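You operate a simulated robot arm through the tools that you are given. There is no shell and no other tool. Be economical: measure what you need, move in short steps, check, and stop when the job is done.

You run a simulated two-armed robot. Do the job below in one go: nothing can be reset, and whatever is moved stays where it is left.

Task
Take the cap off the black cartridge and lay it down on the yellow bench top.

Only the result counts: the job must be done as asked and must still hold three seconds after the hand-in. Knocking over, shifting, dropping, spilling or breaking anything else fails it. A push-on lid holds only when it is set on centred and level and pressed home; a screw cap is set on level and turned clockwise until tight.

Robot
Two 7-joint arms with three-finger grippers on one trunk, on a base that drives. Base frame: it is fixed to the floor where the robot stands at the start and does not move with it; the origin is under the middle of the robot, x ahead of it, y to its left, z up. Readings come in m, degrees, newtons and seconds.
The left shoulder is at the start at [0.042, 0.154, 1.007], the right one opposite. With the tool pointing down near the work surface each hand reaches from about 0.24 to 0.64 m from the robot's upright axis, wherever it stands, measured 20 degrees to its own side. Payload 2.69 kg a hand.
The tool frame of a hand sits at the grasp point between the pads (the TCP): z along the fingers, y along the line on which they close. The tips reach 0.029 m beyond it. Largest opening 0.12 m; the body of the gripper starts 0.078 m behind the TCP.
Orientation is told as [roll, pitch, yaw] about the base's x, y, z axes, in that order, counted from this pose: with the fingers straight down and closing along the base's y, the tool's x points along the base's -x, its y along +y and its z along -z.

Tools
- The arms move only by the tool play_rows. It takes "left_series", "right_series" or both (then of equal length, played together; a hand with none holds still); each is a list of rows, each a list of 7 numbers: the turn, a rotation vector about the tool's x, y, z in degrees, then the shift along the tool's x, y, z in m, then the finger opening in m, from 0 to 0.12. In form: [[ax, ay, az, dx, dy, dz, fingers], ...]. A call has 1 to 10 rows; each row shifts and turns the commanded pose from where the row before left it, along the tool's axes as they then stand. A row lasts 0.2 s, in which the tool goes at most 0.05 m and 8.6 degrees; a call with a longer step from one row to the next is refused whole, and so is a gripper value outside its range. Where a pose cannot be reached the arm comes as near as it can. A force on the tool above 40 N (or 10 N above the force at the start of the call, whichever is more), or a blocked arm, ends the call early, and 0.2 s more pass. The fingers move at their own pace and stop on an object; they squeeze with about 36 N. The grip force told is the motor's: it shows also when the fingers shut on nothing. Time passes only in rows, and 0.2 s behind the last, so rows that do not move let the fingers close. It gives the time, the measured TCP pose, the force on the tool (base axes), the opening and the grip force at its end, in the units of the frame above (readings bear some noise), with the torque about the TCP (base axes, N m) and any sound that the robot's microphone picked up.
- Cameras (640 x 400 px; columns grow to the right, rows downward): "scene" is now at [0.1571, 0.0146, 1.1939]; the picture's right is [0.17, -0.99, 0.00], its down [-0.19, -0.03, -0.98] and it looks along [0.97, 0.17, -0.20] (base axes); focal length 214 px, centre (320, 200). "left" rides on the left gripper at [0.063, 0, -0.104] in its tool frame; the picture's right is [0.00, 1.00, 0.00], its down [-0.83, 0.00, -0.56] and it looks along [-0.56, 0.00, 0.83] (tool axes); focal length 275 px, centre (320, 200). "right" rides on the right gripper at [0.063, 0, -0.104] in its tool frame; the picture's right is [0.00, 1.00, 0.00], its down [-0.83, 0.00, -0.56] and it looks along [-0.56, 0.00, 0.83] (tool axes); focal length 275 px, centre (320, 200). There is no depth. A picture from a camera that has moved, and an enlarged one, comes with that camera's place and axes in the base frame and with its lens.
- camera(camera): a new picture of that camera. It takes no simulated time.
- move_column(by): slides the trunk up (or, below 0, down) by that many m; the arms and the scene camera ride with it, the base frame stays. It gives what a move gives, with no picture.
- base_move(legs): drives the robot by 1 to 6 legs, each [ahead, left, turn to the left] in m, m and degrees, along the robot's own axes; the way and the turn of a leg run together, so that a leg with both is an arc; at most 1.5 m and 180 degrees a leg. The arms and the cameras ride along, it lands a little off, and it stops where it bumps. It gives what a move gives.
- pan_tilt(pan, tilt): turns the head with the scene camera to pan (to the left, within 80 degrees either way) and tilt (down, from -29 to 69), counted from straight ahead of the robot. It gives what a move gives.
- enlarge(camera, box): a new picture of the part [left, top, right, bottom] of that camera's present view, enlarged. It takes no simulated time.
- hand_in(): hands the job in; it is judged then, once.

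Go step by step. Nothing tells you exact positions but the pictures and the camera data: compare them with the known pose of the tool, close in by small moves and look again before you grip or let go. The budget is 120 turns and 88 pictures, counting those below and the enlarged ones. Unless the task says otherwise, let go and move clear before handing in, and close with one line.

The tools are called after "Call:" as name(argument=value, ...) on one line, values as JSON. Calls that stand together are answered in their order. play_rows: Moves the arms, as the interface text tells. Its arguments: {"type":"object","properties":{"left_series":{"type":"array"},"right_series":{"type":"array"}},"required":[]} The other tools are called the same way: move_column (by) slides the trunk up or down; base_move (legs) drives the base; pan_tilt (pan, tilt) turns the head that bears the scene camera; camera (camera) takes a picture; enlarge (camera, box) takes an enlarged picture of a part of a camera's view; hand_in () hands the job in.

At the start:

```text
t: 0.0
left_tcp_pos: [0.3562, 0.3114, 1.1457]
left_tcp_rot: [0.0, -0.1, 0.0]
left_ft_force: [0.5, -0.6, -0.5]
left_moment: [-0.02, -0.01, -0.01]
left_opening: 0.12
left_finger_force: 0.0
right_tcp_pos: [0.2798, -0.0198, 1.1503]
right_tcp_rot: [0.1, 0.1, -0.1]
right_ft_force: [0.6, -0.7, 0.8]
right_moment: [0.03, 0.04, 0.03]
right_opening: 0.1199
right_finger_force: 0.1
trunk travel left (down, up): [-0.375, 0.063]
robot x, y, heading: [-0.0007, 0.0007, 0.0]
head pan, tilt: [9.7, 11.3]
```

scene: 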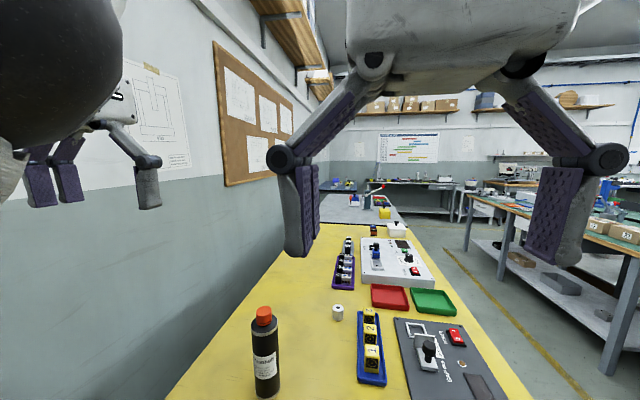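
right: 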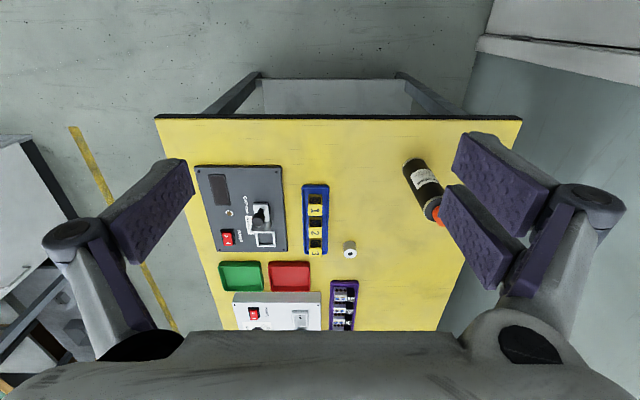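
left: 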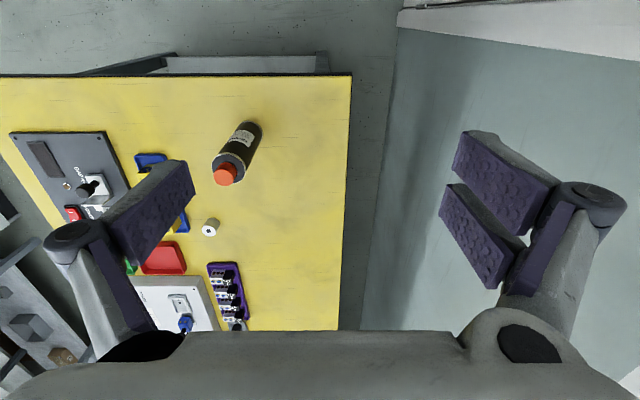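

I see a tall black cartridge with an orange-red cap at the near left of the yellow bench. I'll look closer at it to judge the type of cap.

Call:
enlarge(camera="scene", box=[200, 280, 360, 400])

Call:
enlarge(camera="left", box=[180, 100, 300, 200])

Call:
pan_tilt(pan=20, tilt=45)

Call:
camera(camera="scene")

```text
3.33 times, centred on (280, 340) of scene
camera zoom: at [0.1571, 0.0146, 1.1939], right [0.17, -0.99, 0.0], down [-0.19, -0.03, -0.98], along [0.97, 0.17, -0.2], focal length 715 px, centre (453, -267)
```

zoom: 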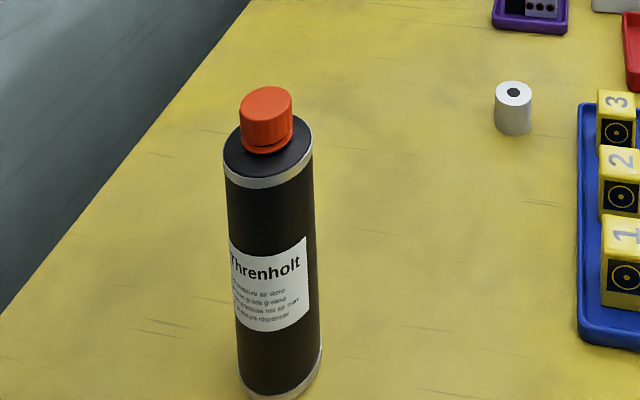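

```text
4.00 times, centred on (240, 150) of left
camera zoom: at [0.2939, 0.3116, 1.2513], right [0.0, 1.0, 0.0], down [0.83, 0.0, 0.56], along [0.56, 0.0, -0.83], focal length 1101 px, centre (640, 400)
```

zoom: 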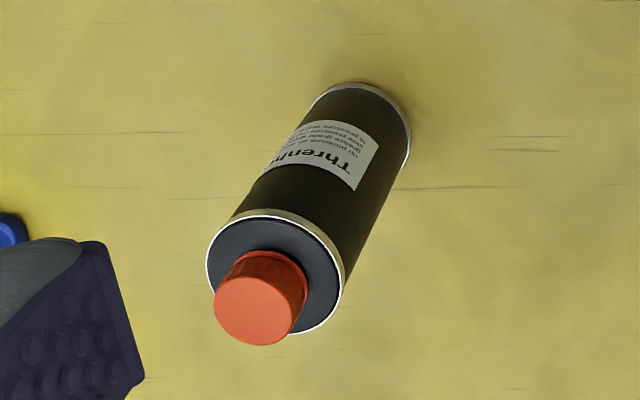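

```text
t: 1.0
left_tcp_pos: [0.3565, 0.3118, 1.1466]
left_tcp_rot: [-0.2, 0.1, 0.2]
left_ft_force: [0.0, 0.2, -0.5]
left_moment: [0.01, 0.03, 0.0]
left_opening: 0.1201
left_finger_force: 0.1
right_tcp_pos: [0.2819, -0.0195, 1.1498]
right_tcp_rot: [0.0, 0.1, -0.2]
right_ft_force: [36.8, 19.2, -17.9]
right_moment: [-2.02, 2.98, -1.17]
right_opening: 0.1198
right_finger_force: 0.0
trunk travel left (down, up): [-0.375, 0.063]
robot x, y, heading: [0.0015, 0.0027, -0.2]
head pan, tilt: [20.0, 45.0]
```

```text
82 pictures are left
camera scene: at [0.1562, 0.0191, 1.1783], right [0.22, -0.98, 0.0], down [-0.35, -0.08, -0.94], along [0.91, 0.2, -0.35], focal length 214 px, centre (320, 200)
```

scene: 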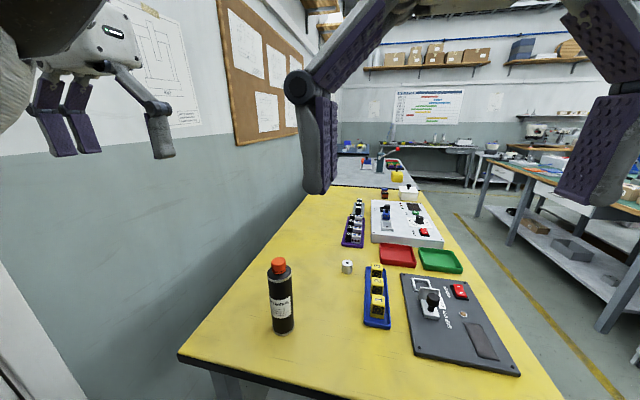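

The cap is about 0.03 m across with its top near (0.483, 0.177, 0.915); the cartridge body is about 0.05 m across and stands from z≈0.73. The head has pressed on the right hand, so I move that hand clear and look again.

Call:
play_rows(right_series=[[0, 0, 0, -0.03, -0.035, 0, 0.12], [0, 0, 0, -0.03, -0.035, 0, 0.12], [0, 0, 0, -0.03, -0.035, 0, 0.12], [0, 0, 0, -0.02, -0.035, 0, 0.12], [0, 0, 0, 0, -0.035, 0, 0.12]])

Call:
camera(camera="scene")

Call:
enlarge(camera="left", box=[210, 115, 270, 190])

```text
t: 2.2
left_tcp_pos: [0.3565, 0.3118, 1.1465]
left_tcp_rot: [-0.2, 0.0, 0.1]
left_ft_force: [0.0, 0.2, -1.0]
left_moment: [0.0, -0.02, -0.01]
left_opening: 0.1203
left_finger_force: 0.1
right_tcp_pos: [0.394, -0.1947, 1.1433]
right_tcp_rot: [0.0, 0.0, 0.1]
right_ft_force: [0.1, 0.5, -0.8]
right_moment: [0.02, -0.03, 0.0]
right_opening: 0.12
right_finger_force: 0.0
right hand out of reach, approached as far as the arm can: row 5
trunk travel left (down, up): [-0.375, 0.063]
robot x, y, heading: [-0.0005, 0.0008, 0.0]
head pan, tilt: [20.0, 45.0]
```

```text
81 pictures are left
camera scene: at [0.1559, 0.0187, 1.1781], right [0.22, -0.98, 0.0], down [-0.35, -0.08, -0.93], along [0.91, 0.21, -0.36], focal length 214 px, centre (320, 200)
```

scene: 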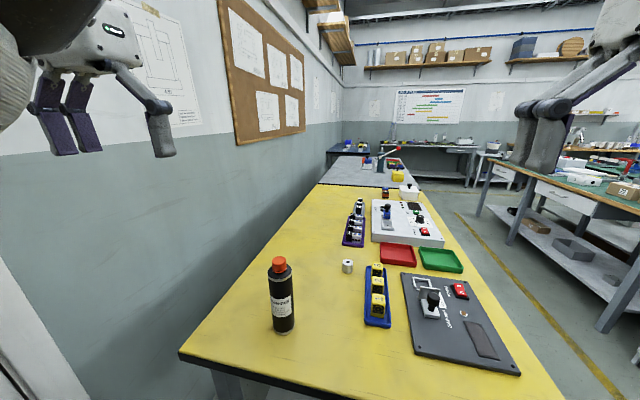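

```text
5.33 times, centred on (240, 152) of left
camera zoom: at [0.2937, 0.3125, 1.2509], right [0.0, 1.0, 0.0], down [0.83, 0.0, 0.56], along [0.56, 0.0, -0.83], focal length 1468 px, centre (747, 453)
```

zoom: 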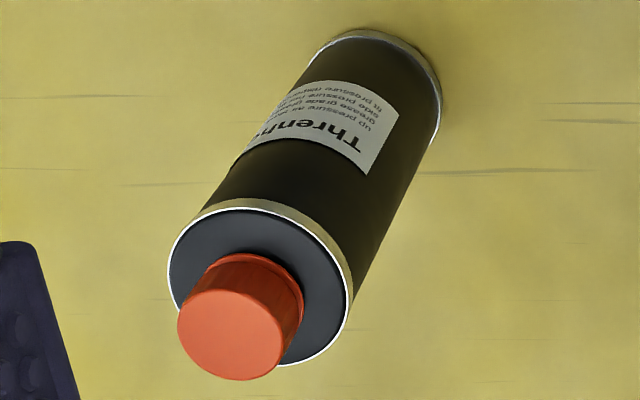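

The view is clear now. I'll test whether the right hand can reach above the cap, staying well over it.

Call:
play_rows(right_series=[[0, 0, 0, -0.01, 0.041, 0.008, 0.12], [0, 0, 0, -0.01, 0.041, 0.008, 0.12], [0, 0, 0, -0.01, 0.041, 0.008, 0.12], [0, 0, 0, -0.01, 0.041, 0.008, 0.12], [0, 0, 0, -0.01, 0.041, 0.008, 0.12], [0, 0, 0, -0.01, 0.041, 0.008, 0.12], [0, 0, 0, -0.01, 0.041, 0.008, 0.12], [0, 0, 0, -0.01, 0.041, 0.008, 0.12], [0, 0, 0, -0.01, 0.041, 0.008, 0.12]])

Call:
pan_tilt(pan=20, tilt=40)

Call:
camera(camera="right")

Call:
camera(camera="scene")

```text
t: 4.2
left_tcp_pos: [0.3566, 0.312, 1.1466]
left_tcp_rot: [-0.3, 0.0, 0.2]
left_ft_force: [-0.7, 0.1, 0.7]
left_moment: [0.04, 0.02, 0.03]
left_opening: 0.1198
left_finger_force: 0.1
right_tcp_pos: [0.4204, 0.1021, 1.0467]
right_tcp_rot: [0.0, -0.2, -0.1]
right_ft_force: [-0.1, 0.3, 0.3]
right_moment: [0.03, 0.01, 0.01]
right_opening: 0.1201
right_finger_force: 0.0
right hand out of reach, approached as far as the arm can: row 6, 7, 8, 9
trunk travel left (down, up): [-0.375, 0.063]
robot x, y, heading: [0.0021, 0.0007, 0.1]
head pan, tilt: [20.0, 45.0]
```

```text
t: 4.8
left_tcp_pos: [0.3563, 0.3133, 1.1465]
left_tcp_rot: [-0.3, 0.0, 0.2]
left_ft_force: [0.3, 1.2, 0.2]
left_moment: [0.01, -0.02, 0.0]
left_opening: 0.12
left_finger_force: 0.0
right_tcp_pos: [0.4192, 0.1022, 1.0459]
right_tcp_rot: [0.1, -0.2, 0.0]
right_ft_force: [0.2, 0.2, 0.8]
right_moment: [0.03, 0.02, -0.01]
right_opening: 0.1202
right_finger_force: 0.1
trunk travel left (down, up): [-0.375, 0.063]
robot x, y, heading: [0.0037, 0.0002, -0.2]
head pan, tilt: [20.0, 40.0]
```

```text
79 pictures are left
camera right: at [0.356, 0.1012, 1.1509], right [0.0, 1.0, 0.0], down [0.83, 0.0, 0.56], along [0.56, 0.0, -0.83], focal length 275 px, centre (320, 200)
```

right: 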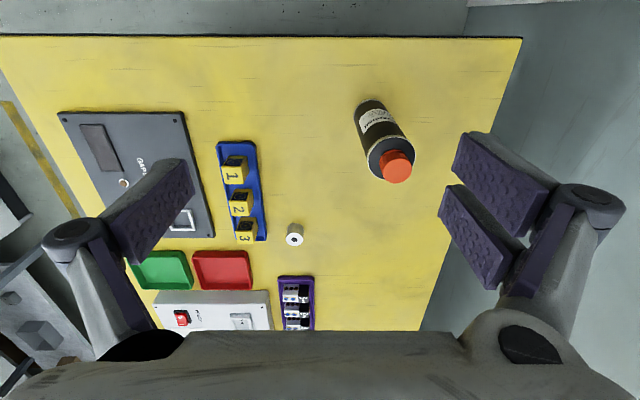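

```text
78 pictures are left
camera scene: at [0.1559, 0.0195, 1.1776], right [0.22, -0.98, 0.0], down [-0.35, -0.08, -0.93], along [0.91, 0.21, -0.36], focal length 214 px, centre (320, 200)
```

scene: 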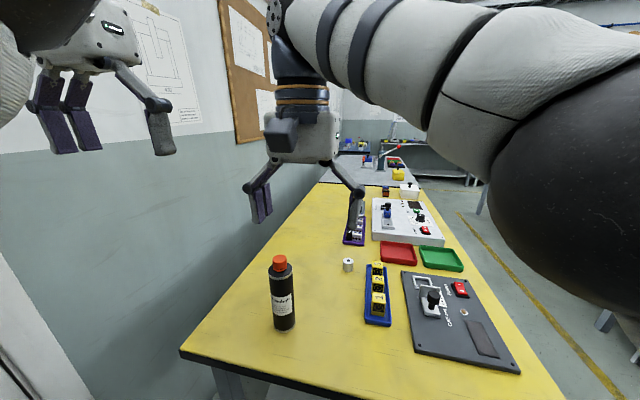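

The right hand falls short of the cap from here. Turning the robot about 20° left and going a little forward puts the cartridge straight ahead of both arms, with room to the wall.

Call:
base_move(legs=[[0, 0, 20], [0.04, 0, 0]])

Call:
move_column(by=0.05)

Call:
pan_tilt(pan=0, tilt=40)

Call:
camera(camera="scene")

Call:
camera(camera="right")

Call:
camera(camera="left")

```text
t: 6.8
left_tcp_pos: [0.2668, 0.4303, 1.1461]
left_tcp_rot: [-0.3, 0.1, 20.2]
left_ft_force: [1.2, -0.3, -0.4]
left_moment: [-0.02, 0.05, -0.01]
left_opening: 0.1201
left_finger_force: 0.0
right_tcp_pos: [0.3972, 0.2539, 1.0457]
right_tcp_rot: [0.1, 0.1, 20.1]
right_ft_force: [0.6, -0.3, 0.6]
right_moment: [-0.02, 0.03, 0.03]
right_opening: 0.12
right_finger_force: 0.0
trunk travel left (down, up): [-0.375, 0.063]
robot x, y, heading: [0.0373, 0.0138, 20.2]
head pan, tilt: [20.0, 40.0]
```

```text
t: 7.7
left_tcp_pos: [0.2666, 0.4302, 1.1954]
left_tcp_rot: [-0.2, 0.2, 20.2]
left_ft_force: [0.9, -0.7, -0.2]
left_moment: [-0.01, 0.1, 0.0]
left_opening: 0.1199
left_finger_force: 0.1
right_tcp_pos: [0.3649, 0.2404, 1.1611]
right_tcp_rot: [0.3, -9.4, 19.8]
right_ft_force: [0.2, -0.1, -1.1]
right_moment: [-0.01, 0.0, -0.01]
right_opening: 0.1197
right_finger_force: 0.2
trunk travel left (down, up): [-0.425, 0.013]
robot x, y, heading: [0.0391, 0.0099, 20.0]
head pan, tilt: [20.0, 40.0]
```

```text
t: 8.6
left_tcp_pos: [0.2651, 0.4303, 1.1966]
left_tcp_rot: [-0.3, 0.0, 20.2]
left_ft_force: [0.5, 0.4, 0.3]
left_moment: [-0.01, -0.03, 0.0]
left_opening: 0.12
left_finger_force: 0.0
right_tcp_pos: [0.3644, 0.2389, 1.162]
right_tcp_rot: [0.3, -9.5, 19.9]
right_ft_force: [0.3, -0.6, -0.4]
right_moment: [0.04, -0.01, 0.02]
right_opening: 0.1202
right_finger_force: 0.1
trunk travel left (down, up): [-0.425, 0.013]
robot x, y, heading: [0.0343, 0.0148, 20.2]
head pan, tilt: [0.0, 40.0]
```

```text
77 pictures are left
camera scene: at [0.1369, 0.0485, 1.2071], right [0.34, -0.94, 0.0], down [-0.6, -0.22, -0.77], along [0.72, 0.26, -0.64], focal length 214 px, centre (320, 200)
```

scene: 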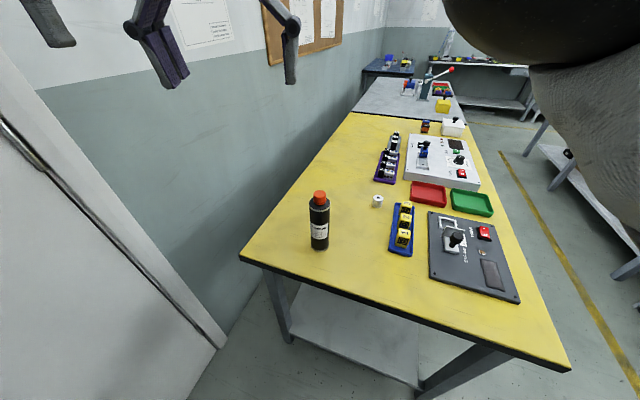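

```text
76 pictures are left
camera right: at [0.2894, 0.2113, 1.2547], right [-0.35, 0.94, 0.0], down [0.68, 0.25, 0.69], along [0.64, 0.24, -0.73], focal length 275 px, centre (320, 200)
```

right: 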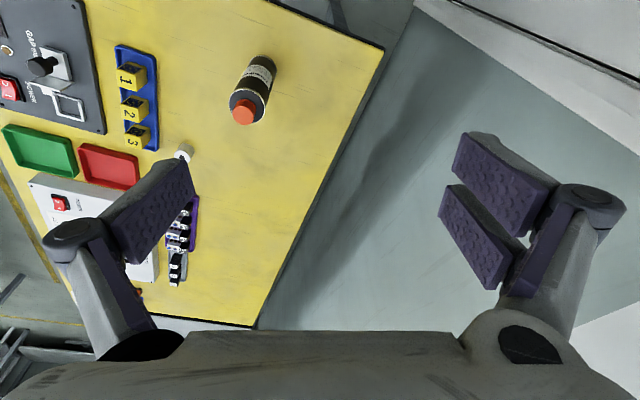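

```text
75 pictures are left
camera left: at [0.2061, 0.4092, 1.3011], right [-0.34, 0.94, -0.01], down [0.78, 0.29, 0.56], along [0.52, 0.19, -0.83], focal length 275 px, centre (320, 200)
```

left: 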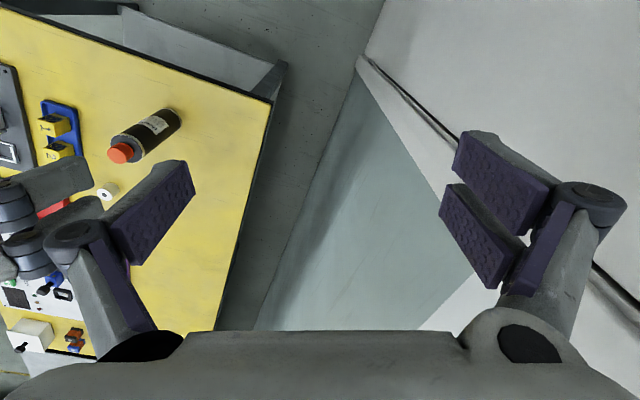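

The cartridge is now straight ahead with the cap at about (0.482, 0.175, 0.915). I move the right hand out to the right first, to make room for the left hand.

Call:
play_rows(right_series=[[0, 4.7, 0, 0, -0.045, 0, 0.12], [0, 4.7, 0, 0, -0.045, 0, 0.12], [0, 0, 0, 0, -0.045, 0, 0.12], [0, 0, 0, 0, -0.045, 0, 0.12], [0, 0, 0, 0, -0.045, 0, 0.12], [0, 0, 0, 0, -0.045, 0, 0.12]], left_series=[[0, 0, 7.8, 0, 0, 0, 0.12], [0, 0, 7.8, 0, 0, 0, 0.12], [0, 0, 7.8, 0, 0, 0, 0.12], [0, 0, 7.8, 0, 0, 0, 0.12], [0, 0, 7.8, 0, 0, 0, 0.12], [0, 0, 7.8, 0, 0, 0, 0.12]])

```text
t: 10.0
left_tcp_pos: [0.2659, 0.4281, 1.1963]
left_tcp_rot: [-0.2, -0.2, -26.7]
left_ft_force: [0.0, 0.4, -0.6]
left_moment: [0.0, -0.01, -0.05]
left_opening: 0.1199
left_finger_force: 0.1
right_tcp_pos: [0.4578, -0.0189, 1.1607]
right_tcp_rot: [0.3, 0.0, 20.2]
right_ft_force: [-0.3, -0.7, -0.4]
right_moment: [0.02, 0.01, 0.01]
right_opening: 0.1199
right_finger_force: 0.0
trunk travel left (down, up): [-0.425, 0.013]
robot x, y, heading: [0.0377, 0.0139, 20.3]
head pan, tilt: [0.0, 40.0]
```

Right hand is clear. Next I finish the left hand's yaw and bring it to a standoff beside the cartridge, still high.

Call:
play_rows(left_series=[[0, 0, 7.8, 0, 0, 0.04, 0.12], [0, 0, 7.8, 0, 0, 0.04, 0.12], [0, 0, 7.8, 0, 0, 0.04, 0.12], [0, 0, 0, -0.04, 0, 0, 0.12], [0, 0, 0, -0.04, 0, 0, 0.12], [0, 0, 0, -0.04, 0, 0, 0.12], [0, 0, 0, -0.04, 0, 0, 0.12], [0, 0, 0, -0.03, 0, 0, 0.12]])

Call:
play_rows(left_series=[[0, -8.5, 0, 0, 0, 0, 0.12], [0, -8.5, 0, 0, 0, 0, 0.12], [0, -8.5, 0, 0, 0, 0, 0.12], [0, -8.5, 0, 0, 0, 0, 0.12], [0, -8.5, 0, 0, 0, 0, 0.12], [0, -8.5, 0, 0, 0, 0, 0.12], [0, -8.5, 0, 0, 0, 0, 0.12]])

Call:
camera(camera="scene")

Call:
camera(camera="left")

```text
t: 11.8
left_tcp_pos: [0.3898, 0.2822, 1.0766]
left_tcp_rot: [-0.2, -0.3, -50.0]
left_ft_force: [0.6, -0.3, 0.2]
left_moment: [0.0, 0.01, 0.0]
left_opening: 0.12
left_finger_force: 0.0
right_tcp_pos: [0.4583, -0.0156, 1.1612]
right_tcp_rot: [0.2, -0.1, 20.1]
right_ft_force: [0.7, 0.5, -0.3]
right_moment: [0.01, 0.02, 0.03]
right_opening: 0.1198
right_finger_force: 0.1
trunk travel left (down, up): [-0.425, 0.013]
robot x, y, heading: [0.0402, 0.0126, 20.0]
head pan, tilt: [0.0, 40.0]
```

```text
t: 13.4
left_tcp_pos: [0.3872, 0.2844, 1.0762]
left_tcp_rot: [-0.1, -59.8, -49.8]
left_ft_force: [0.2, -0.6, -0.3]
left_moment: [-0.03, 0.0, 0.02]
left_opening: 0.1201
left_finger_force: 0.1
right_tcp_pos: [0.4572, -0.0147, 1.1607]
right_tcp_rot: [0.2, -0.1, 20.1]
right_ft_force: [-0.8, 0.7, 0.7]
right_moment: [0.02, 0.0, -0.03]
right_opening: 0.1197
right_finger_force: 0.0
trunk travel left (down, up): [-0.425, 0.013]
robot x, y, heading: [0.0388, 0.0145, 19.5]
head pan, tilt: [0.0, 40.0]
```

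```text
74 pictures are left
camera scene: at [0.1369, 0.0492, 1.207], right [0.34, -0.94, 0.0], down [-0.6, -0.22, -0.77], along [0.72, 0.26, -0.64], focal length 214 px, centre (320, 200)
```

scene: 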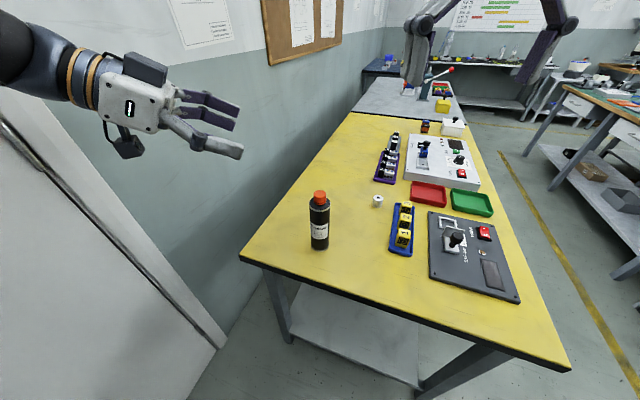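

```text
73 pictures are left
camera left: at [0.3096, 0.3785, 1.0747], right [0.77, 0.64, 0.0], down [-0.04, 0.05, 1.0], along [0.64, -0.77, 0.06], focal length 275 px, centre (320, 200)
```

left: 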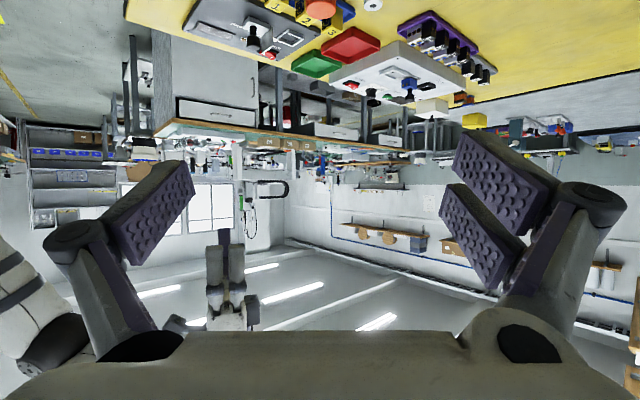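

The left hand is tilted and lined up with the cartridge. I lower it straight down at the standoff.

Call:
play_rows(left_series=[[0, 0, 0, 0.039, 0, 0.0225, 0.12], [0, 0, 0, 0.039, 0, 0.0225, 0.12], [0, 0, 0, 0.039, 0, 0.0225, 0.12], [0, 0, 0, 0.039, 0, 0.0225, 0.12], [0, 0, 0, 0.039, 0, 0.0225, 0.12], [0, 0, 0, 0.036, 0, 0.021, 0.12]])

Call:
camera(camera="scene")

Call:
camera(camera="left")

```text
t: 14.8
left_tcp_pos: [0.3872, 0.2829, 0.8095]
left_tcp_rot: [-0.1, -59.8, -49.8]
left_ft_force: [0.5, -0.5, -0.7]
left_moment: [0.01, -0.06, 0.0]
left_opening: 0.12
left_finger_force: 0.0
right_tcp_pos: [0.4583, -0.0158, 1.1603]
right_tcp_rot: [0.1, 0.0, 20.2]
right_ft_force: [0.2, 0.3, 0.1]
right_moment: [0.0, 0.0, 0.0]
right_opening: 0.1201
right_finger_force: 0.1
trunk travel left (down, up): [-0.425, 0.013]
robot x, y, heading: [0.0439, 0.0167, 19.8]
head pan, tilt: [0.0, 40.0]
```

```text
72 pictures are left
camera scene: at [0.1373, 0.0489, 1.207], right [0.34, -0.94, 0.0], down [-0.6, -0.22, -0.77], along [0.72, 0.26, -0.64], focal length 214 px, centre (320, 200)
```

scene: 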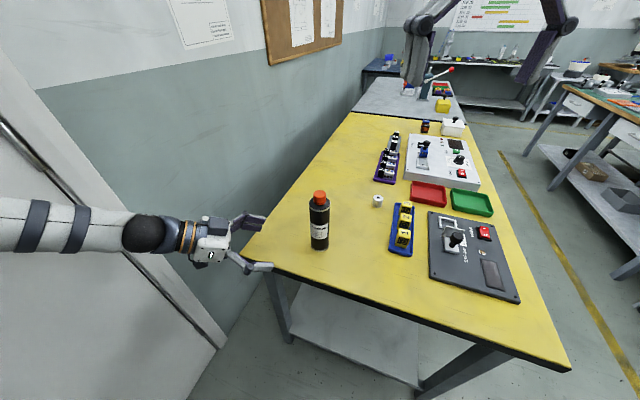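

```text
71 pictures are left
camera left: at [0.3103, 0.3768, 0.8066], right [0.77, 0.64, 0.0], down [-0.04, 0.05, 1.0], along [0.64, -0.76, 0.06], focal length 275 px, centre (320, 200)
```

left: 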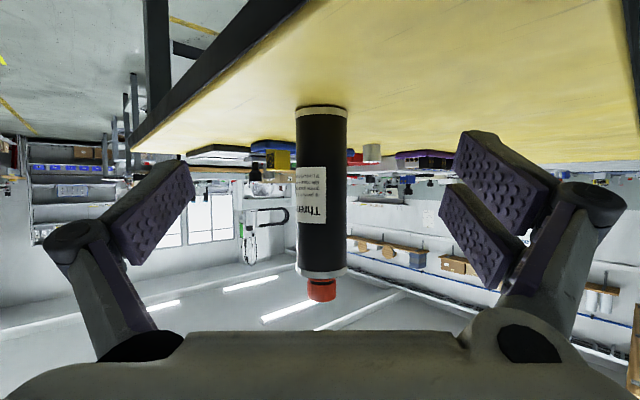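

The cartridge sits centred between the open left fingers, about 0.144 m ahead. I go in level, then look before gripping.

Call:
play_rows(left_series=[[0, 0, 0, -0.018, 0, 0.0312, 0.12], [0, 0, 0, -0.018, 0, 0.0312, 0.12], [0, 0, 0, -0.018, 0, 0.0312, 0.12], [0, 0, 0, -0.0165, 0, 0.0286, 0.12]])

Call:
camera(camera="scene")

Call:
camera(camera="left")

```text
t: 15.8
left_tcp_pos: [0.4788, 0.1767, 0.8081]
left_tcp_rot: [-0.3, -59.8, -49.7]
left_ft_force: [-0.5, -0.5, -0.2]
left_moment: [0.02, -0.01, 0.02]
left_opening: 0.1201
left_finger_force: 0.0
right_tcp_pos: [0.457, -0.0165, 1.1602]
right_tcp_rot: [0.1, -0.2, 20.1]
right_ft_force: [0.3, 0.7, 0.2]
right_moment: [0.03, 0.0, -0.02]
right_opening: 0.1198
right_finger_force: 0.0
trunk travel left (down, up): [-0.425, 0.013]
robot x, y, heading: [0.0388, 0.0174, 20.5]
head pan, tilt: [0.0, 40.0]
```

```text
70 pictures are left
camera scene: at [0.1373, 0.0481, 1.207], right [0.34, -0.94, 0.0], down [-0.6, -0.22, -0.77], along [0.72, 0.26, -0.64], focal length 214 px, centre (320, 200)
```

scene: 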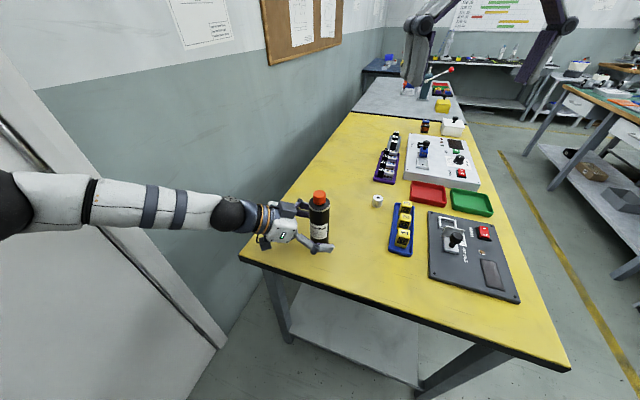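

```text
69 pictures are left
camera left: at [0.4011, 0.2706, 0.8063], right [0.77, 0.64, 0.0], down [-0.04, 0.05, 1.0], along [0.64, -0.77, 0.06], focal length 275 px, centre (320, 200)
```

left: 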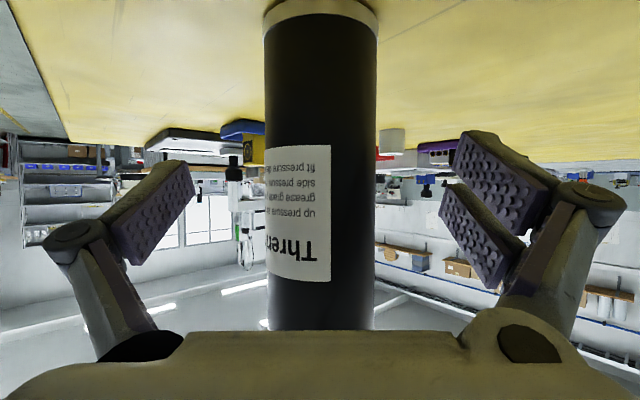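

The cartridge is centred and at the right depth between the fingers. I close the left hand on it.

Call:
play_rows(left_series=[[0, 0, 0, 0, 0, 0, 0.08], [0, 0, 0, 0, 0, 0, 0.06], [0, 0, 0, 0, 0, 0, 0.05], [0, 0, 0, 0, 0, 0, 0.04], [0, 0, 0, 0, 0, 0, 0.03], [0, 0, 0, 0, 0, 0, 0.03]])

Call:
camera(camera="left")

Call:
enlarge(camera="scene", box=[240, 170, 360, 270])

```text
t: 17.2
left_tcp_pos: [0.4799, 0.178, 0.8083]
left_tcp_rot: [-0.2, -59.7, -49.8]
left_ft_force: [1.0, 0.9, 0.3]
left_moment: [0.12, -0.15, 0.0]
left_opening: 0.0462
left_finger_force: 35.9
right_tcp_pos: [0.4573, -0.016, 1.161]
right_tcp_rot: [0.2, -0.1, 20.0]
right_ft_force: [-0.9, 0.1, -0.3]
right_moment: [0.01, -0.03, 0.0]
right_opening: 0.1199
right_finger_force: 0.1
trunk travel left (down, up): [-0.425, 0.013]
robot x, y, heading: [0.0381, 0.0121, 20.4]
head pan, tilt: [0.0, 40.0]
```

```text
68 pictures are left
camera left: at [0.401, 0.2712, 0.8066], right [0.77, 0.64, 0.0], down [-0.04, 0.05, 1.0], along [0.64, -0.77, 0.06], focal length 275 px, centre (320, 200)
```

left: 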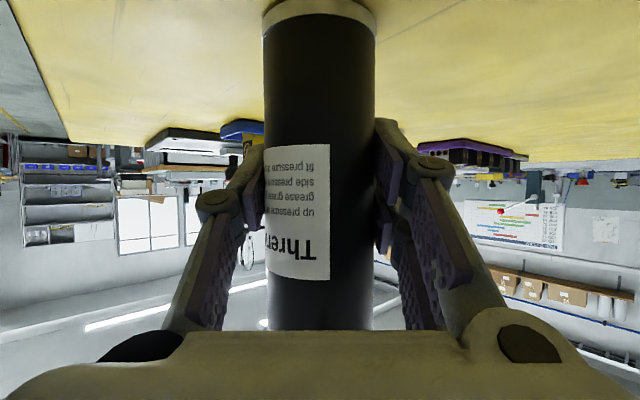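

```text
4.00 times, centred on (300, 220) of scene
camera zoom: at [0.1371, 0.0485, 1.2071], right [0.34, -0.94, 0.0], down [-0.6, -0.22, -0.77], along [0.72, 0.26, -0.64], focal length 858 px, centre (400, 120)
```

zoom: 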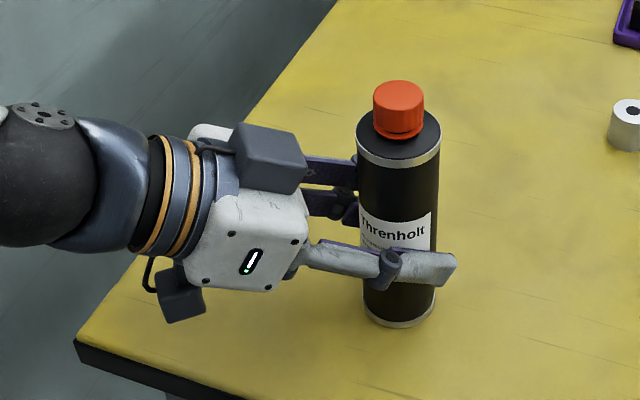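

The left hand holds the body firmly (0.046 m across), and the cartridge hasn't moved. Now the right hand goes over the cap, high, and pre-turns clockwise for a long unscrewing stroke.

Call:
play_rows(right_series=[[0, 0, 0, -0.0177, 0.0345, 0.018, 0.1], [0, 0, 0, -0.0177, 0.0345, 0.018, 0.08], [0, 0, 0, -0.0177, 0.0345, 0.018, 0.06], [0, 0, 0, -0.0177, 0.0345, 0.018, 0.055], [0, 0, 0, -0.0177, 0.0345, 0.018, 0.055], [0, 0, 8.5, 0, 0, 0, 0.055], [0, 0, 8.5, 0, 0, 0, 0.055], [0, 0, 8.5, 0, 0, 0, 0.055], [0, 0, 8.5, 0, 0, 0, 0.055], [0, 0, 8.5, 0, 0, 0, 0.055]])

Call:
play_rows(right_series=[[0, 0, 8.5, 0, 0, 0, 0.055], [0, 0, 8.5, 0, 0, 0, 0.055], [0, 0, 8.5, 0, 0, 0, 0.055], [0, 0, 8.5, 0, 0, 0, 0.055], [0, 0, 8.5, 0, 0, 0, 0.055]])

Call:
camera(camera="right")

Call:
camera(camera="scene")

```text
t: 19.4
left_tcp_pos: [0.4795, 0.1765, 0.8097]
left_tcp_rot: [-0.2, -59.7, -49.9]
left_ft_force: [1.1, 1.7, 1.5]
left_moment: [0.19, -0.21, 0.02]
left_opening: 0.0463
left_finger_force: 36.1
right_tcp_pos: [0.4811, 0.1798, 1.0696]
right_tcp_rot: [0.1, 0.1, -22.6]
right_ft_force: [-0.1, 0.2, -0.8]
right_moment: [0.03, 0.02, -0.03]
right_opening: 0.0551
right_finger_force: 0.0
trunk travel left (down, up): [-0.425, 0.013]
robot x, y, heading: [0.0397, 0.0107, 20.1]
head pan, tilt: [0.0, 40.0]
```

```text
t: 20.6
left_tcp_pos: [0.4789, 0.1774, 0.8095]
left_tcp_rot: [-0.2, -59.8, -49.8]
left_ft_force: [1.5, 1.8, 2.7]
left_moment: [0.16, -0.19, 0.01]
left_opening: 0.046
left_finger_force: 35.9
right_tcp_pos: [0.4804, 0.1782, 1.0717]
right_tcp_rot: [0.2, 0.3, -65.1]
right_ft_force: [-0.7, 0.6, 0.0]
right_moment: [0.01, 0.03, -0.01]
right_opening: 0.0552
right_finger_force: 0.2
trunk travel left (down, up): [-0.425, 0.013]
robot x, y, heading: [0.0372, 0.0116, 20.1]
head pan, tilt: [0.0, 40.0]
```

```text
66 pictures are left
camera right: at [0.4527, 0.2343, 1.1765], right [0.91, 0.42, 0.0], down [0.35, -0.76, 0.55], along [0.24, -0.5, -0.83], focal length 275 px, centre (320, 200)
```

right: 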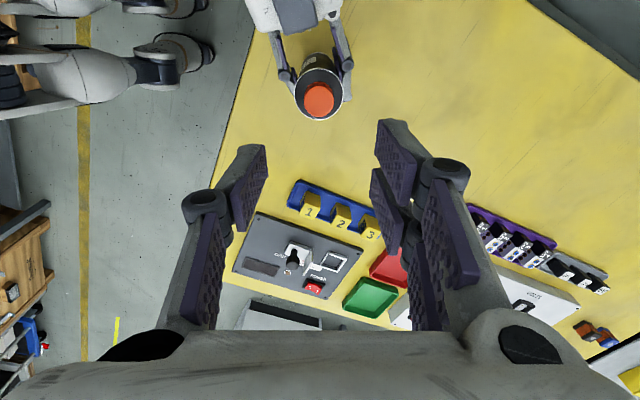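

```text
65 pictures are left
camera scene: at [0.137, 0.0485, 1.2071], right [0.34, -0.94, 0.0], down [-0.6, -0.22, -0.77], along [0.72, 0.26, -0.64], focal length 214 px, centre (320, 200)
```

scene: 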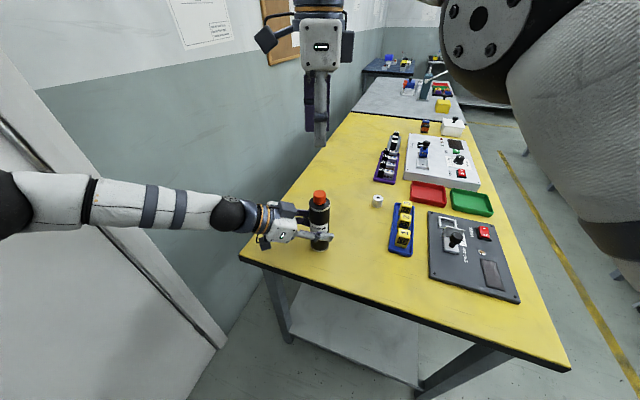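

The right hand is directly above the cap, with the cap centred. I lower to just above it and check.

Call:
play_rows(right_series=[[0, 0, 0, 0, 0, 0.04, 0.055], [0, 0, 0, 0, 0, 0.04, 0.055], [0, 0, 0, 0, 0, 0.03, 0.055]])

Call:
camera(camera="right")

Call:
enlarge(camera="scene", box=[240, 120, 400, 240])

```text
t: 21.4
left_tcp_pos: [0.4787, 0.1775, 0.8095]
left_tcp_rot: [-0.3, -59.9, -49.9]
left_ft_force: [-1.8, 0.6, 2.5]
left_moment: [0.14, -0.04, 0.03]
left_opening: 0.0462
left_finger_force: 35.6
right_tcp_pos: [0.4808, 0.1781, 0.9621]
right_tcp_rot: [0.1, 0.0, -64.9]
right_ft_force: [-0.1, 0.3, -0.7]
right_moment: [0.0, -0.03, 0.0]
right_opening: 0.055
right_finger_force: 0.0
trunk travel left (down, up): [-0.425, 0.013]
robot x, y, heading: [0.0346, 0.0152, 20.2]
head pan, tilt: [0.0, 40.0]
```

```text
64 pictures are left
camera right: at [0.4521, 0.2344, 1.0664], right [0.9, 0.43, 0.0], down [0.36, -0.75, 0.55], along [0.24, -0.5, -0.83], focal length 275 px, centre (320, 200)
```

right: 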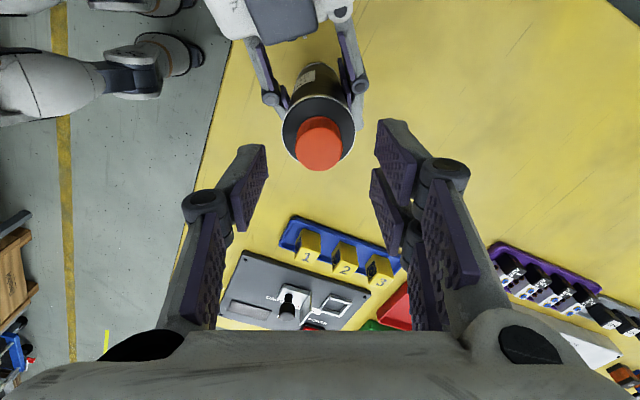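

```text
3.33 times, centred on (320, 180) of scene
camera zoom: at [0.1367, 0.0484, 1.2071], right [0.34, -0.94, 0.0], down [-0.6, -0.22, -0.77], along [0.72, 0.26, -0.64], focal length 715 px, centre (320, 267)
```

zoom: 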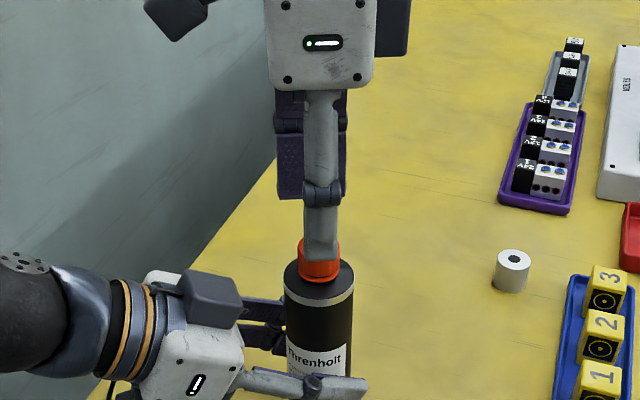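

Well centred. I go down so the tips straddle the cap, stopping a few millimetres above the shoulder, then close.

Call:
play_rows(right_series=[[0, 0, 0, 0, 0, 0.018, 0.055], [0, 0, 0, 0, 0, 0.014, 0.055], [0, 0, 0, 0, 0, 0, 0.055]])

Call:
camera(camera="right")

Call:
enlarge(camera="scene", box=[280, 160, 360, 220])

```text
t: 22.2
left_tcp_pos: [0.4784, 0.1762, 0.8086]
left_tcp_rot: [-0.1, -59.9, -49.8]
left_ft_force: [-1.4, -1.4, 3.6]
left_moment: [0.02, -0.02, 0.05]
left_opening: 0.0463
left_finger_force: 36.2
right_tcp_pos: [0.48, 0.1785, 0.9289]
right_tcp_rot: [0.1, 0.4, -65.0]
right_ft_force: [0.5, 0.2, -0.1]
right_moment: [0.02, 0.01, -0.01]
right_opening: 0.0551
right_finger_force: 0.0
trunk travel left (down, up): [-0.425, 0.013]
robot x, y, heading: [0.0363, 0.0105, 20.1]
head pan, tilt: [0.0, 40.0]
```

```text
62 pictures are left
camera right: at [0.4532, 0.2343, 1.0342], right [0.9, 0.43, 0.0], down [0.35, -0.76, 0.55], along [0.24, -0.5, -0.83], focal length 275 px, centre (320, 200)
```

right: 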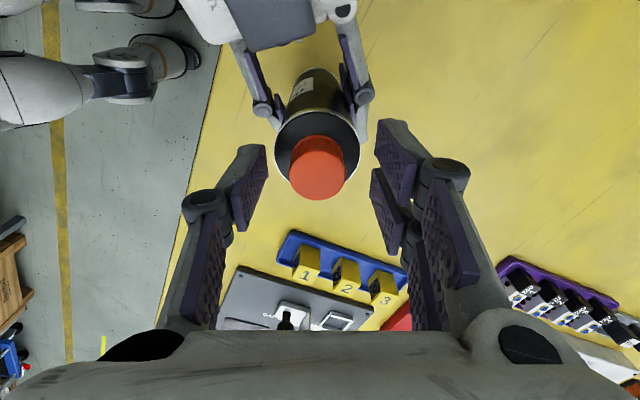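

```text
6.67 times, centred on (320, 190) of scene
camera zoom: at [0.1367, 0.0483, 1.2071], right [0.34, -0.94, 0.0], down [-0.6, -0.22, -0.77], along [0.72, 0.26, -0.64], focal length 1430 px, centre (320, 267)
```

zoom: 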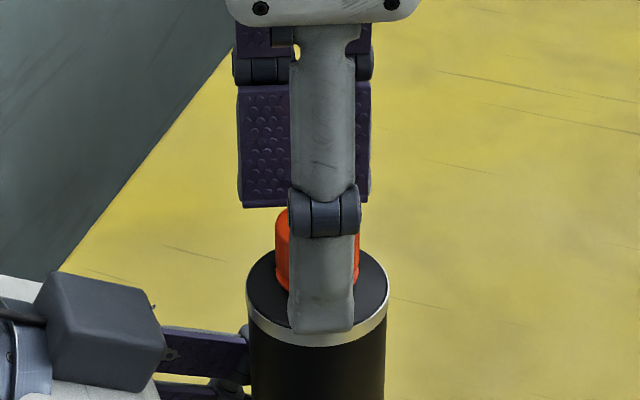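

The tips straddle the cap just above the shoulder. I close the right hand on the cap.

Call:
play_rows(right_series=[[0, 0, 0, 0, 0, 0, 0.04], [0, 0, 0, 0, 0, 0, 0.03], [0, 0, 0, 0, 0, 0, 0.022], [0, 0, 0, 0, 0, 0, 0.015], [0, 0, 0, 0, 0, 0, 0.01]])

Call:
enlarge(camera="scene", box=[280, 160, 360, 220])

```text
t: 23.4
left_tcp_pos: [0.4796, 0.1769, 0.8082]
left_tcp_rot: [-0.1, -59.8, -49.6]
left_ft_force: [11.9, 1.6, 0.5]
left_moment: [-0.08, 0.59, 0.0]
left_opening: 0.046
left_finger_force: 35.9
right_tcp_pos: [0.4809, 0.177, 0.9279]
right_tcp_rot: [0.0, 0.3, -65.0]
right_ft_force: [-10.8, -0.9, 1.1]
right_moment: [-0.16, 0.44, -0.01]
right_opening: 0.0269
right_finger_force: 36.1
trunk travel left (down, up): [-0.425, 0.013]
robot x, y, heading: [0.0376, 0.0112, 20.2]
head pan, tilt: [0.0, 40.0]
```

```text
6.67 times, centred on (320, 190) of scene
camera zoom: at [0.1371, 0.0484, 1.2071], right [0.34, -0.94, 0.0], down [-0.6, -0.22, -0.77], along [0.72, 0.26, -0.64], focal length 1430 px, centre (320, 267)
```

zoom: 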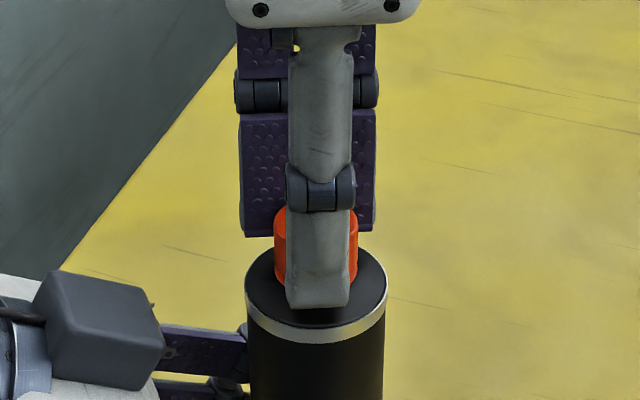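

The cap is gripped (0.027 m). I ease the slight sideways load and try a small counter-clockwise turn to see whether it is a screw cap.

Call:
play_rows(right_series=[[0, 0, 0, 0, -0.001, 0, 0.01], [0, 0, -4, 0, 0, 0, 0.01], [0, 0, -4, 0, 0, 0, 0.01], [0, 0, -4, 0, 0, 0, 0.01]])

```text
t: 24.4
left_tcp_pos: [0.4787, 0.1785, 0.8082]
left_tcp_rot: [-0.3, -59.8, -49.6]
left_ft_force: [2.7, 15.1, 4.6]
left_moment: [-1.13, -0.2, 0.03]
left_opening: 0.046
left_finger_force: 36.2
right_tcp_pos: [0.4791, 0.1795, 0.9284]
right_tcp_rot: [0.2, 0.0, -52.9]
right_ft_force: [-1.4, -15.3, 0.5]
right_moment: [-0.6, 0.07, -0.02]
right_opening: 0.0268
right_finger_force: 36.2
trunk travel left (down, up): [-0.425, 0.013]
robot x, y, heading: [0.034, 0.0145, 20.1]
head pan, tilt: [0.0, 40.0]
```

It turned with little torque. I correct the side load and keep turning, watching the vertical force for signs that a thread lifts the cap.

Call:
play_rows(right_series=[[0, 0, 0, -0.0012, -0.0009, 0, 0.01], [0, 0, -8, 0, 0, 0, 0.01], [0, 0, -8, 0, 0, 0, 0.01], [0, 0, -8, 0, 0, 0, 0.01], [0, 0, -8, 0, 0, 0, 0.01], [0, 0, -8, 0, 0, 0, 0.01]])

Call:
enlarge(camera="scene", box=[280, 160, 360, 220])

Call:
camera(camera="right")

```text
t: 25.8
left_tcp_pos: [0.4778, 0.178, 0.809]
left_tcp_rot: [-0.2, -59.8, -49.6]
left_ft_force: [-3.0, 14.9, 6.3]
left_moment: [-0.86, -0.09, 0.06]
left_opening: 0.046
left_finger_force: 36.2
right_tcp_pos: [0.478, 0.179, 0.9302]
right_tcp_rot: [0.1, 0.0, -12.7]
right_ft_force: [1.4, -12.8, 0.2]
right_moment: [-0.53, 0.1, -0.01]
right_opening: 0.0267
right_finger_force: 36.2
trunk travel left (down, up): [-0.425, 0.013]
robot x, y, heading: [0.0418, 0.0119, 20.3]
head pan, tilt: [0.0, 40.0]
```

```text
6.67 times, centred on (320, 190) of scene
camera zoom: at [0.1365, 0.0484, 1.2071], right [0.34, -0.94, 0.0], down [-0.6, -0.22, -0.77], along [0.72, 0.26, -0.64], focal length 1430 px, centre (320, 267)
```

zoom: 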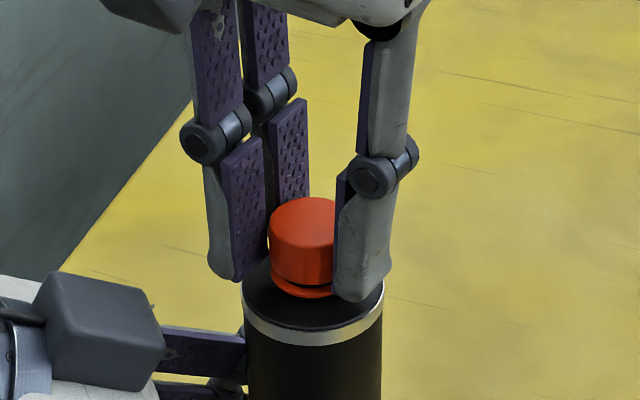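

```text
58 pictures are left
camera right: at [0.4159, 0.1912, 1.0343], right [0.22, 0.98, 0.0], down [0.81, -0.18, 0.56], along [0.54, -0.12, -0.83], focal length 275 px, centre (320, 200)
```

right: 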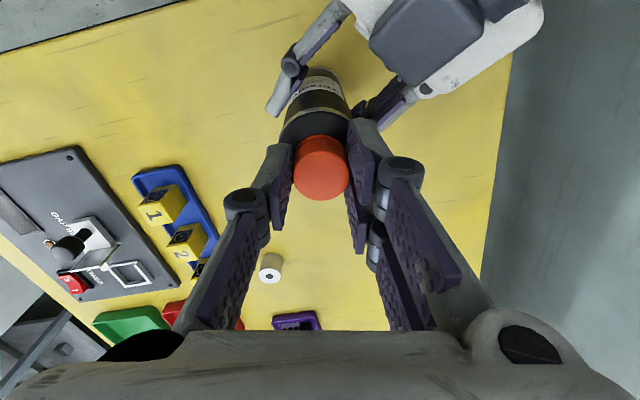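

A gap seems to have opened under the cap and the hand has risen about 2 mm, so it acts like a screw. I correct the sideways load and keep turning with a slight lift.

Call:
play_rows(right_series=[[0, 0, -8, 0, -0.001, -0.0003, 0.01], [0, 0, -8, 0, 0, -0.0003, 0.01], [0, 0, -8, 0, 0, -0.0003, 0.01], [0, 0, -8, 0, 0, -0.0003, 0.01], [0, 0, -8, 0, 0, -0.0003, 0.01], [0, 0, -8, 0, 0, -0.0003, 0.01], [0, 0, -8, 0, 0, -0.0003, 0.01], [0, 0, -8, 0, 0, -0.0003, 0.01]])

Call:
enlarge(camera="scene", box=[280, 160, 360, 220])

```text
t: 27.6
left_tcp_pos: [0.4788, 0.1777, 0.8083]
left_tcp_rot: [-0.2, -59.8, -49.9]
left_ft_force: [-5.2, 12.0, 6.5]
left_moment: [-0.59, -0.31, 0.04]
left_opening: 0.0458
left_finger_force: 36.2
right_tcp_pos: [0.4792, 0.1776, 0.932]
right_tcp_rot: [0.1, -0.1, 51.3]
right_ft_force: [4.6, -11.4, -3.8]
right_moment: [-0.56, -0.06, 0.0]
right_opening: 0.0269
right_finger_force: 36.5
trunk travel left (down, up): [-0.425, 0.013]
robot x, y, heading: [0.0362, 0.0132, 20.4]
head pan, tilt: [0.0, 40.0]
```

```text
6.67 times, centred on (320, 190) of scene
camera zoom: at [0.1367, 0.0485, 1.2071], right [0.34, -0.94, 0.0], down [-0.6, -0.22, -0.77], along [0.72, 0.26, -0.64], focal length 1430 px, centre (320, 267)
```

zoom: 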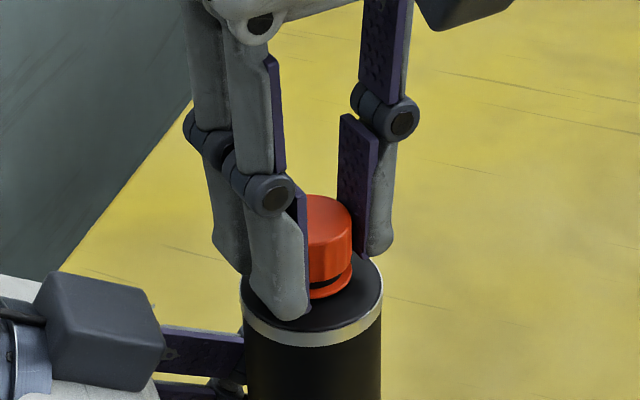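

The gap between the cap and its collar ring is growing: it is unscrewing. I continue counter-clockwise.

Call:
play_rows(right_series=[[0, 0, -8, 0, 0, -0.0004, 0.01], [0, 0, -8, 0, 0, -0.0004, 0.01], [0, 0, -8, 0, 0, -0.0004, 0.01], [0, 0, -8, 0, 0, -0.0004, 0.01], [0, 0, -8, 0, 0, -0.0004, 0.01], [0, 0, -8, 0, 0, -0.0004, 0.01], [0, 0, -8, 0, 0, -0.0004, 0.01]])

Call:
enlarge(camera="scene", box=[280, 160, 360, 220])

```text
t: 29.2
left_tcp_pos: [0.4795, 0.1755, 0.8085]
left_tcp_rot: [-0.2, -59.9, -49.9]
left_ft_force: [-6.4, 1.4, 16.1]
left_moment: [0.16, -0.36, 0.0]
left_opening: 0.0461
left_finger_force: 35.8
right_tcp_pos: [0.4793, 0.1769, 0.933]
right_tcp_rot: [0.0, -0.1, 107.3]
right_ft_force: [5.0, -1.2, -20.7]
right_moment: [-0.26, -0.3, 0.03]
right_opening: 0.0266
right_finger_force: 35.6
trunk travel left (down, up): [-0.425, 0.013]
robot x, y, heading: [0.0393, 0.0156, 20.0]
head pan, tilt: [0.0, 40.0]
```

```text
6.67 times, centred on (320, 190) of scene
camera zoom: at [0.1373, 0.0485, 1.207], right [0.34, -0.94, 0.0], down [-0.6, -0.22, -0.77], along [0.72, 0.26, -0.64], focal length 1430 px, centre (320, 267)
```

zoom: 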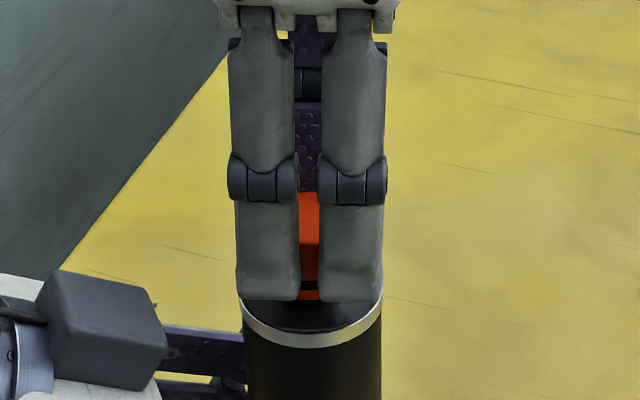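

The upward pull is a bit high now, so I turn on without lifting further and see whether it relaxes.

Call:
play_rows(right_series=[[0, 0, -8, 0, 0, 0, 0.01], [0, 0, -8, 0, 0, 0, 0.01], [0, 0, -8, 0, 0, 0, 0.01], [0, 0, -8, 0, 0, 0, 0.01]])

Call:
camera(camera="right")

```text
t: 30.2
left_tcp_pos: [0.4794, 0.1762, 0.8092]
left_tcp_rot: [-0.3, -59.8, -49.8]
left_ft_force: [1.0, -9.5, 17.7]
left_moment: [0.91, 0.12, 0.02]
left_opening: 0.046
left_finger_force: 36.3
right_tcp_pos: [0.4789, 0.1777, 0.9336]
right_tcp_rot: [-0.2, -0.3, 139.3]
right_ft_force: [-1.2, 8.8, -20.6]
right_moment: [0.24, 0.02, -0.02]
right_opening: 0.0269
right_finger_force: 36.3
trunk travel left (down, up): [-0.425, 0.013]
robot x, y, heading: [0.0416, 0.015, 20.2]
head pan, tilt: [0.0, 40.0]
```

```text
55 pictures are left
camera right: at [0.5263, 0.1354, 1.0384], right [-0.65, -0.76, 0.0], down [-0.63, 0.54, 0.56], along [-0.42, 0.37, -0.83], focal length 275 px, centre (320, 200)
```

right: 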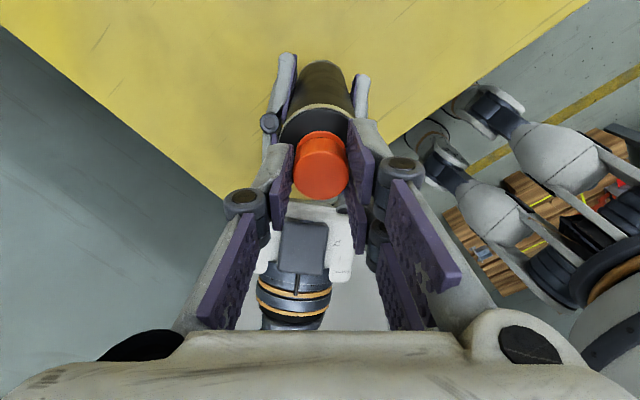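

Turning no longer relieves the pull, so I look closely at the gap before going on.

Call:
enlarge(camera="scene", box=[296, 172, 344, 208])

Call:
enlarge(camera="right", box=[260, 60, 380, 220])

```text
11.11 times, centred on (320, 190) of scene
camera zoom: at [0.1373, 0.0485, 1.207], right [0.34, -0.94, 0.0], down [-0.6, -0.22, -0.77], along [0.72, 0.26, -0.64], focal length 2383 px, centre (320, 311)
```

zoom: 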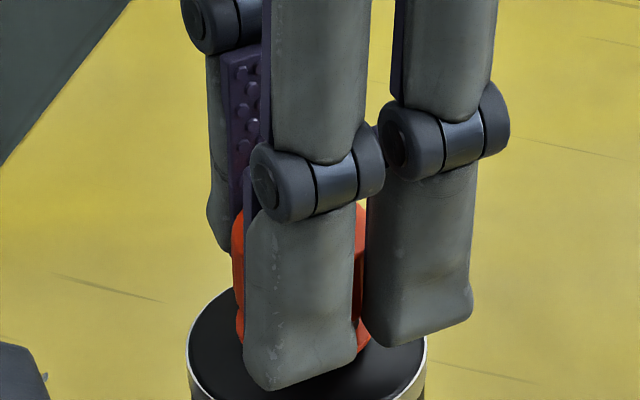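

```text
2.50 times, centred on (320, 140) of right
camera zoom: at [0.5263, 0.1354, 1.0384], right [-0.65, -0.76, 0.0], down [-0.63, 0.54, 0.56], along [-0.42, 0.37, -0.83], focal length 688 px, centre (320, 350)
```

zoom: 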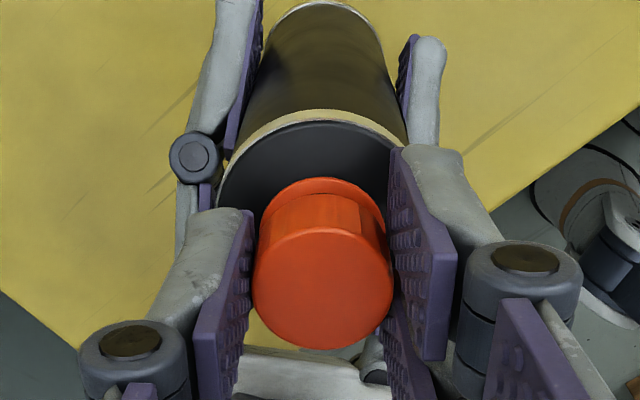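

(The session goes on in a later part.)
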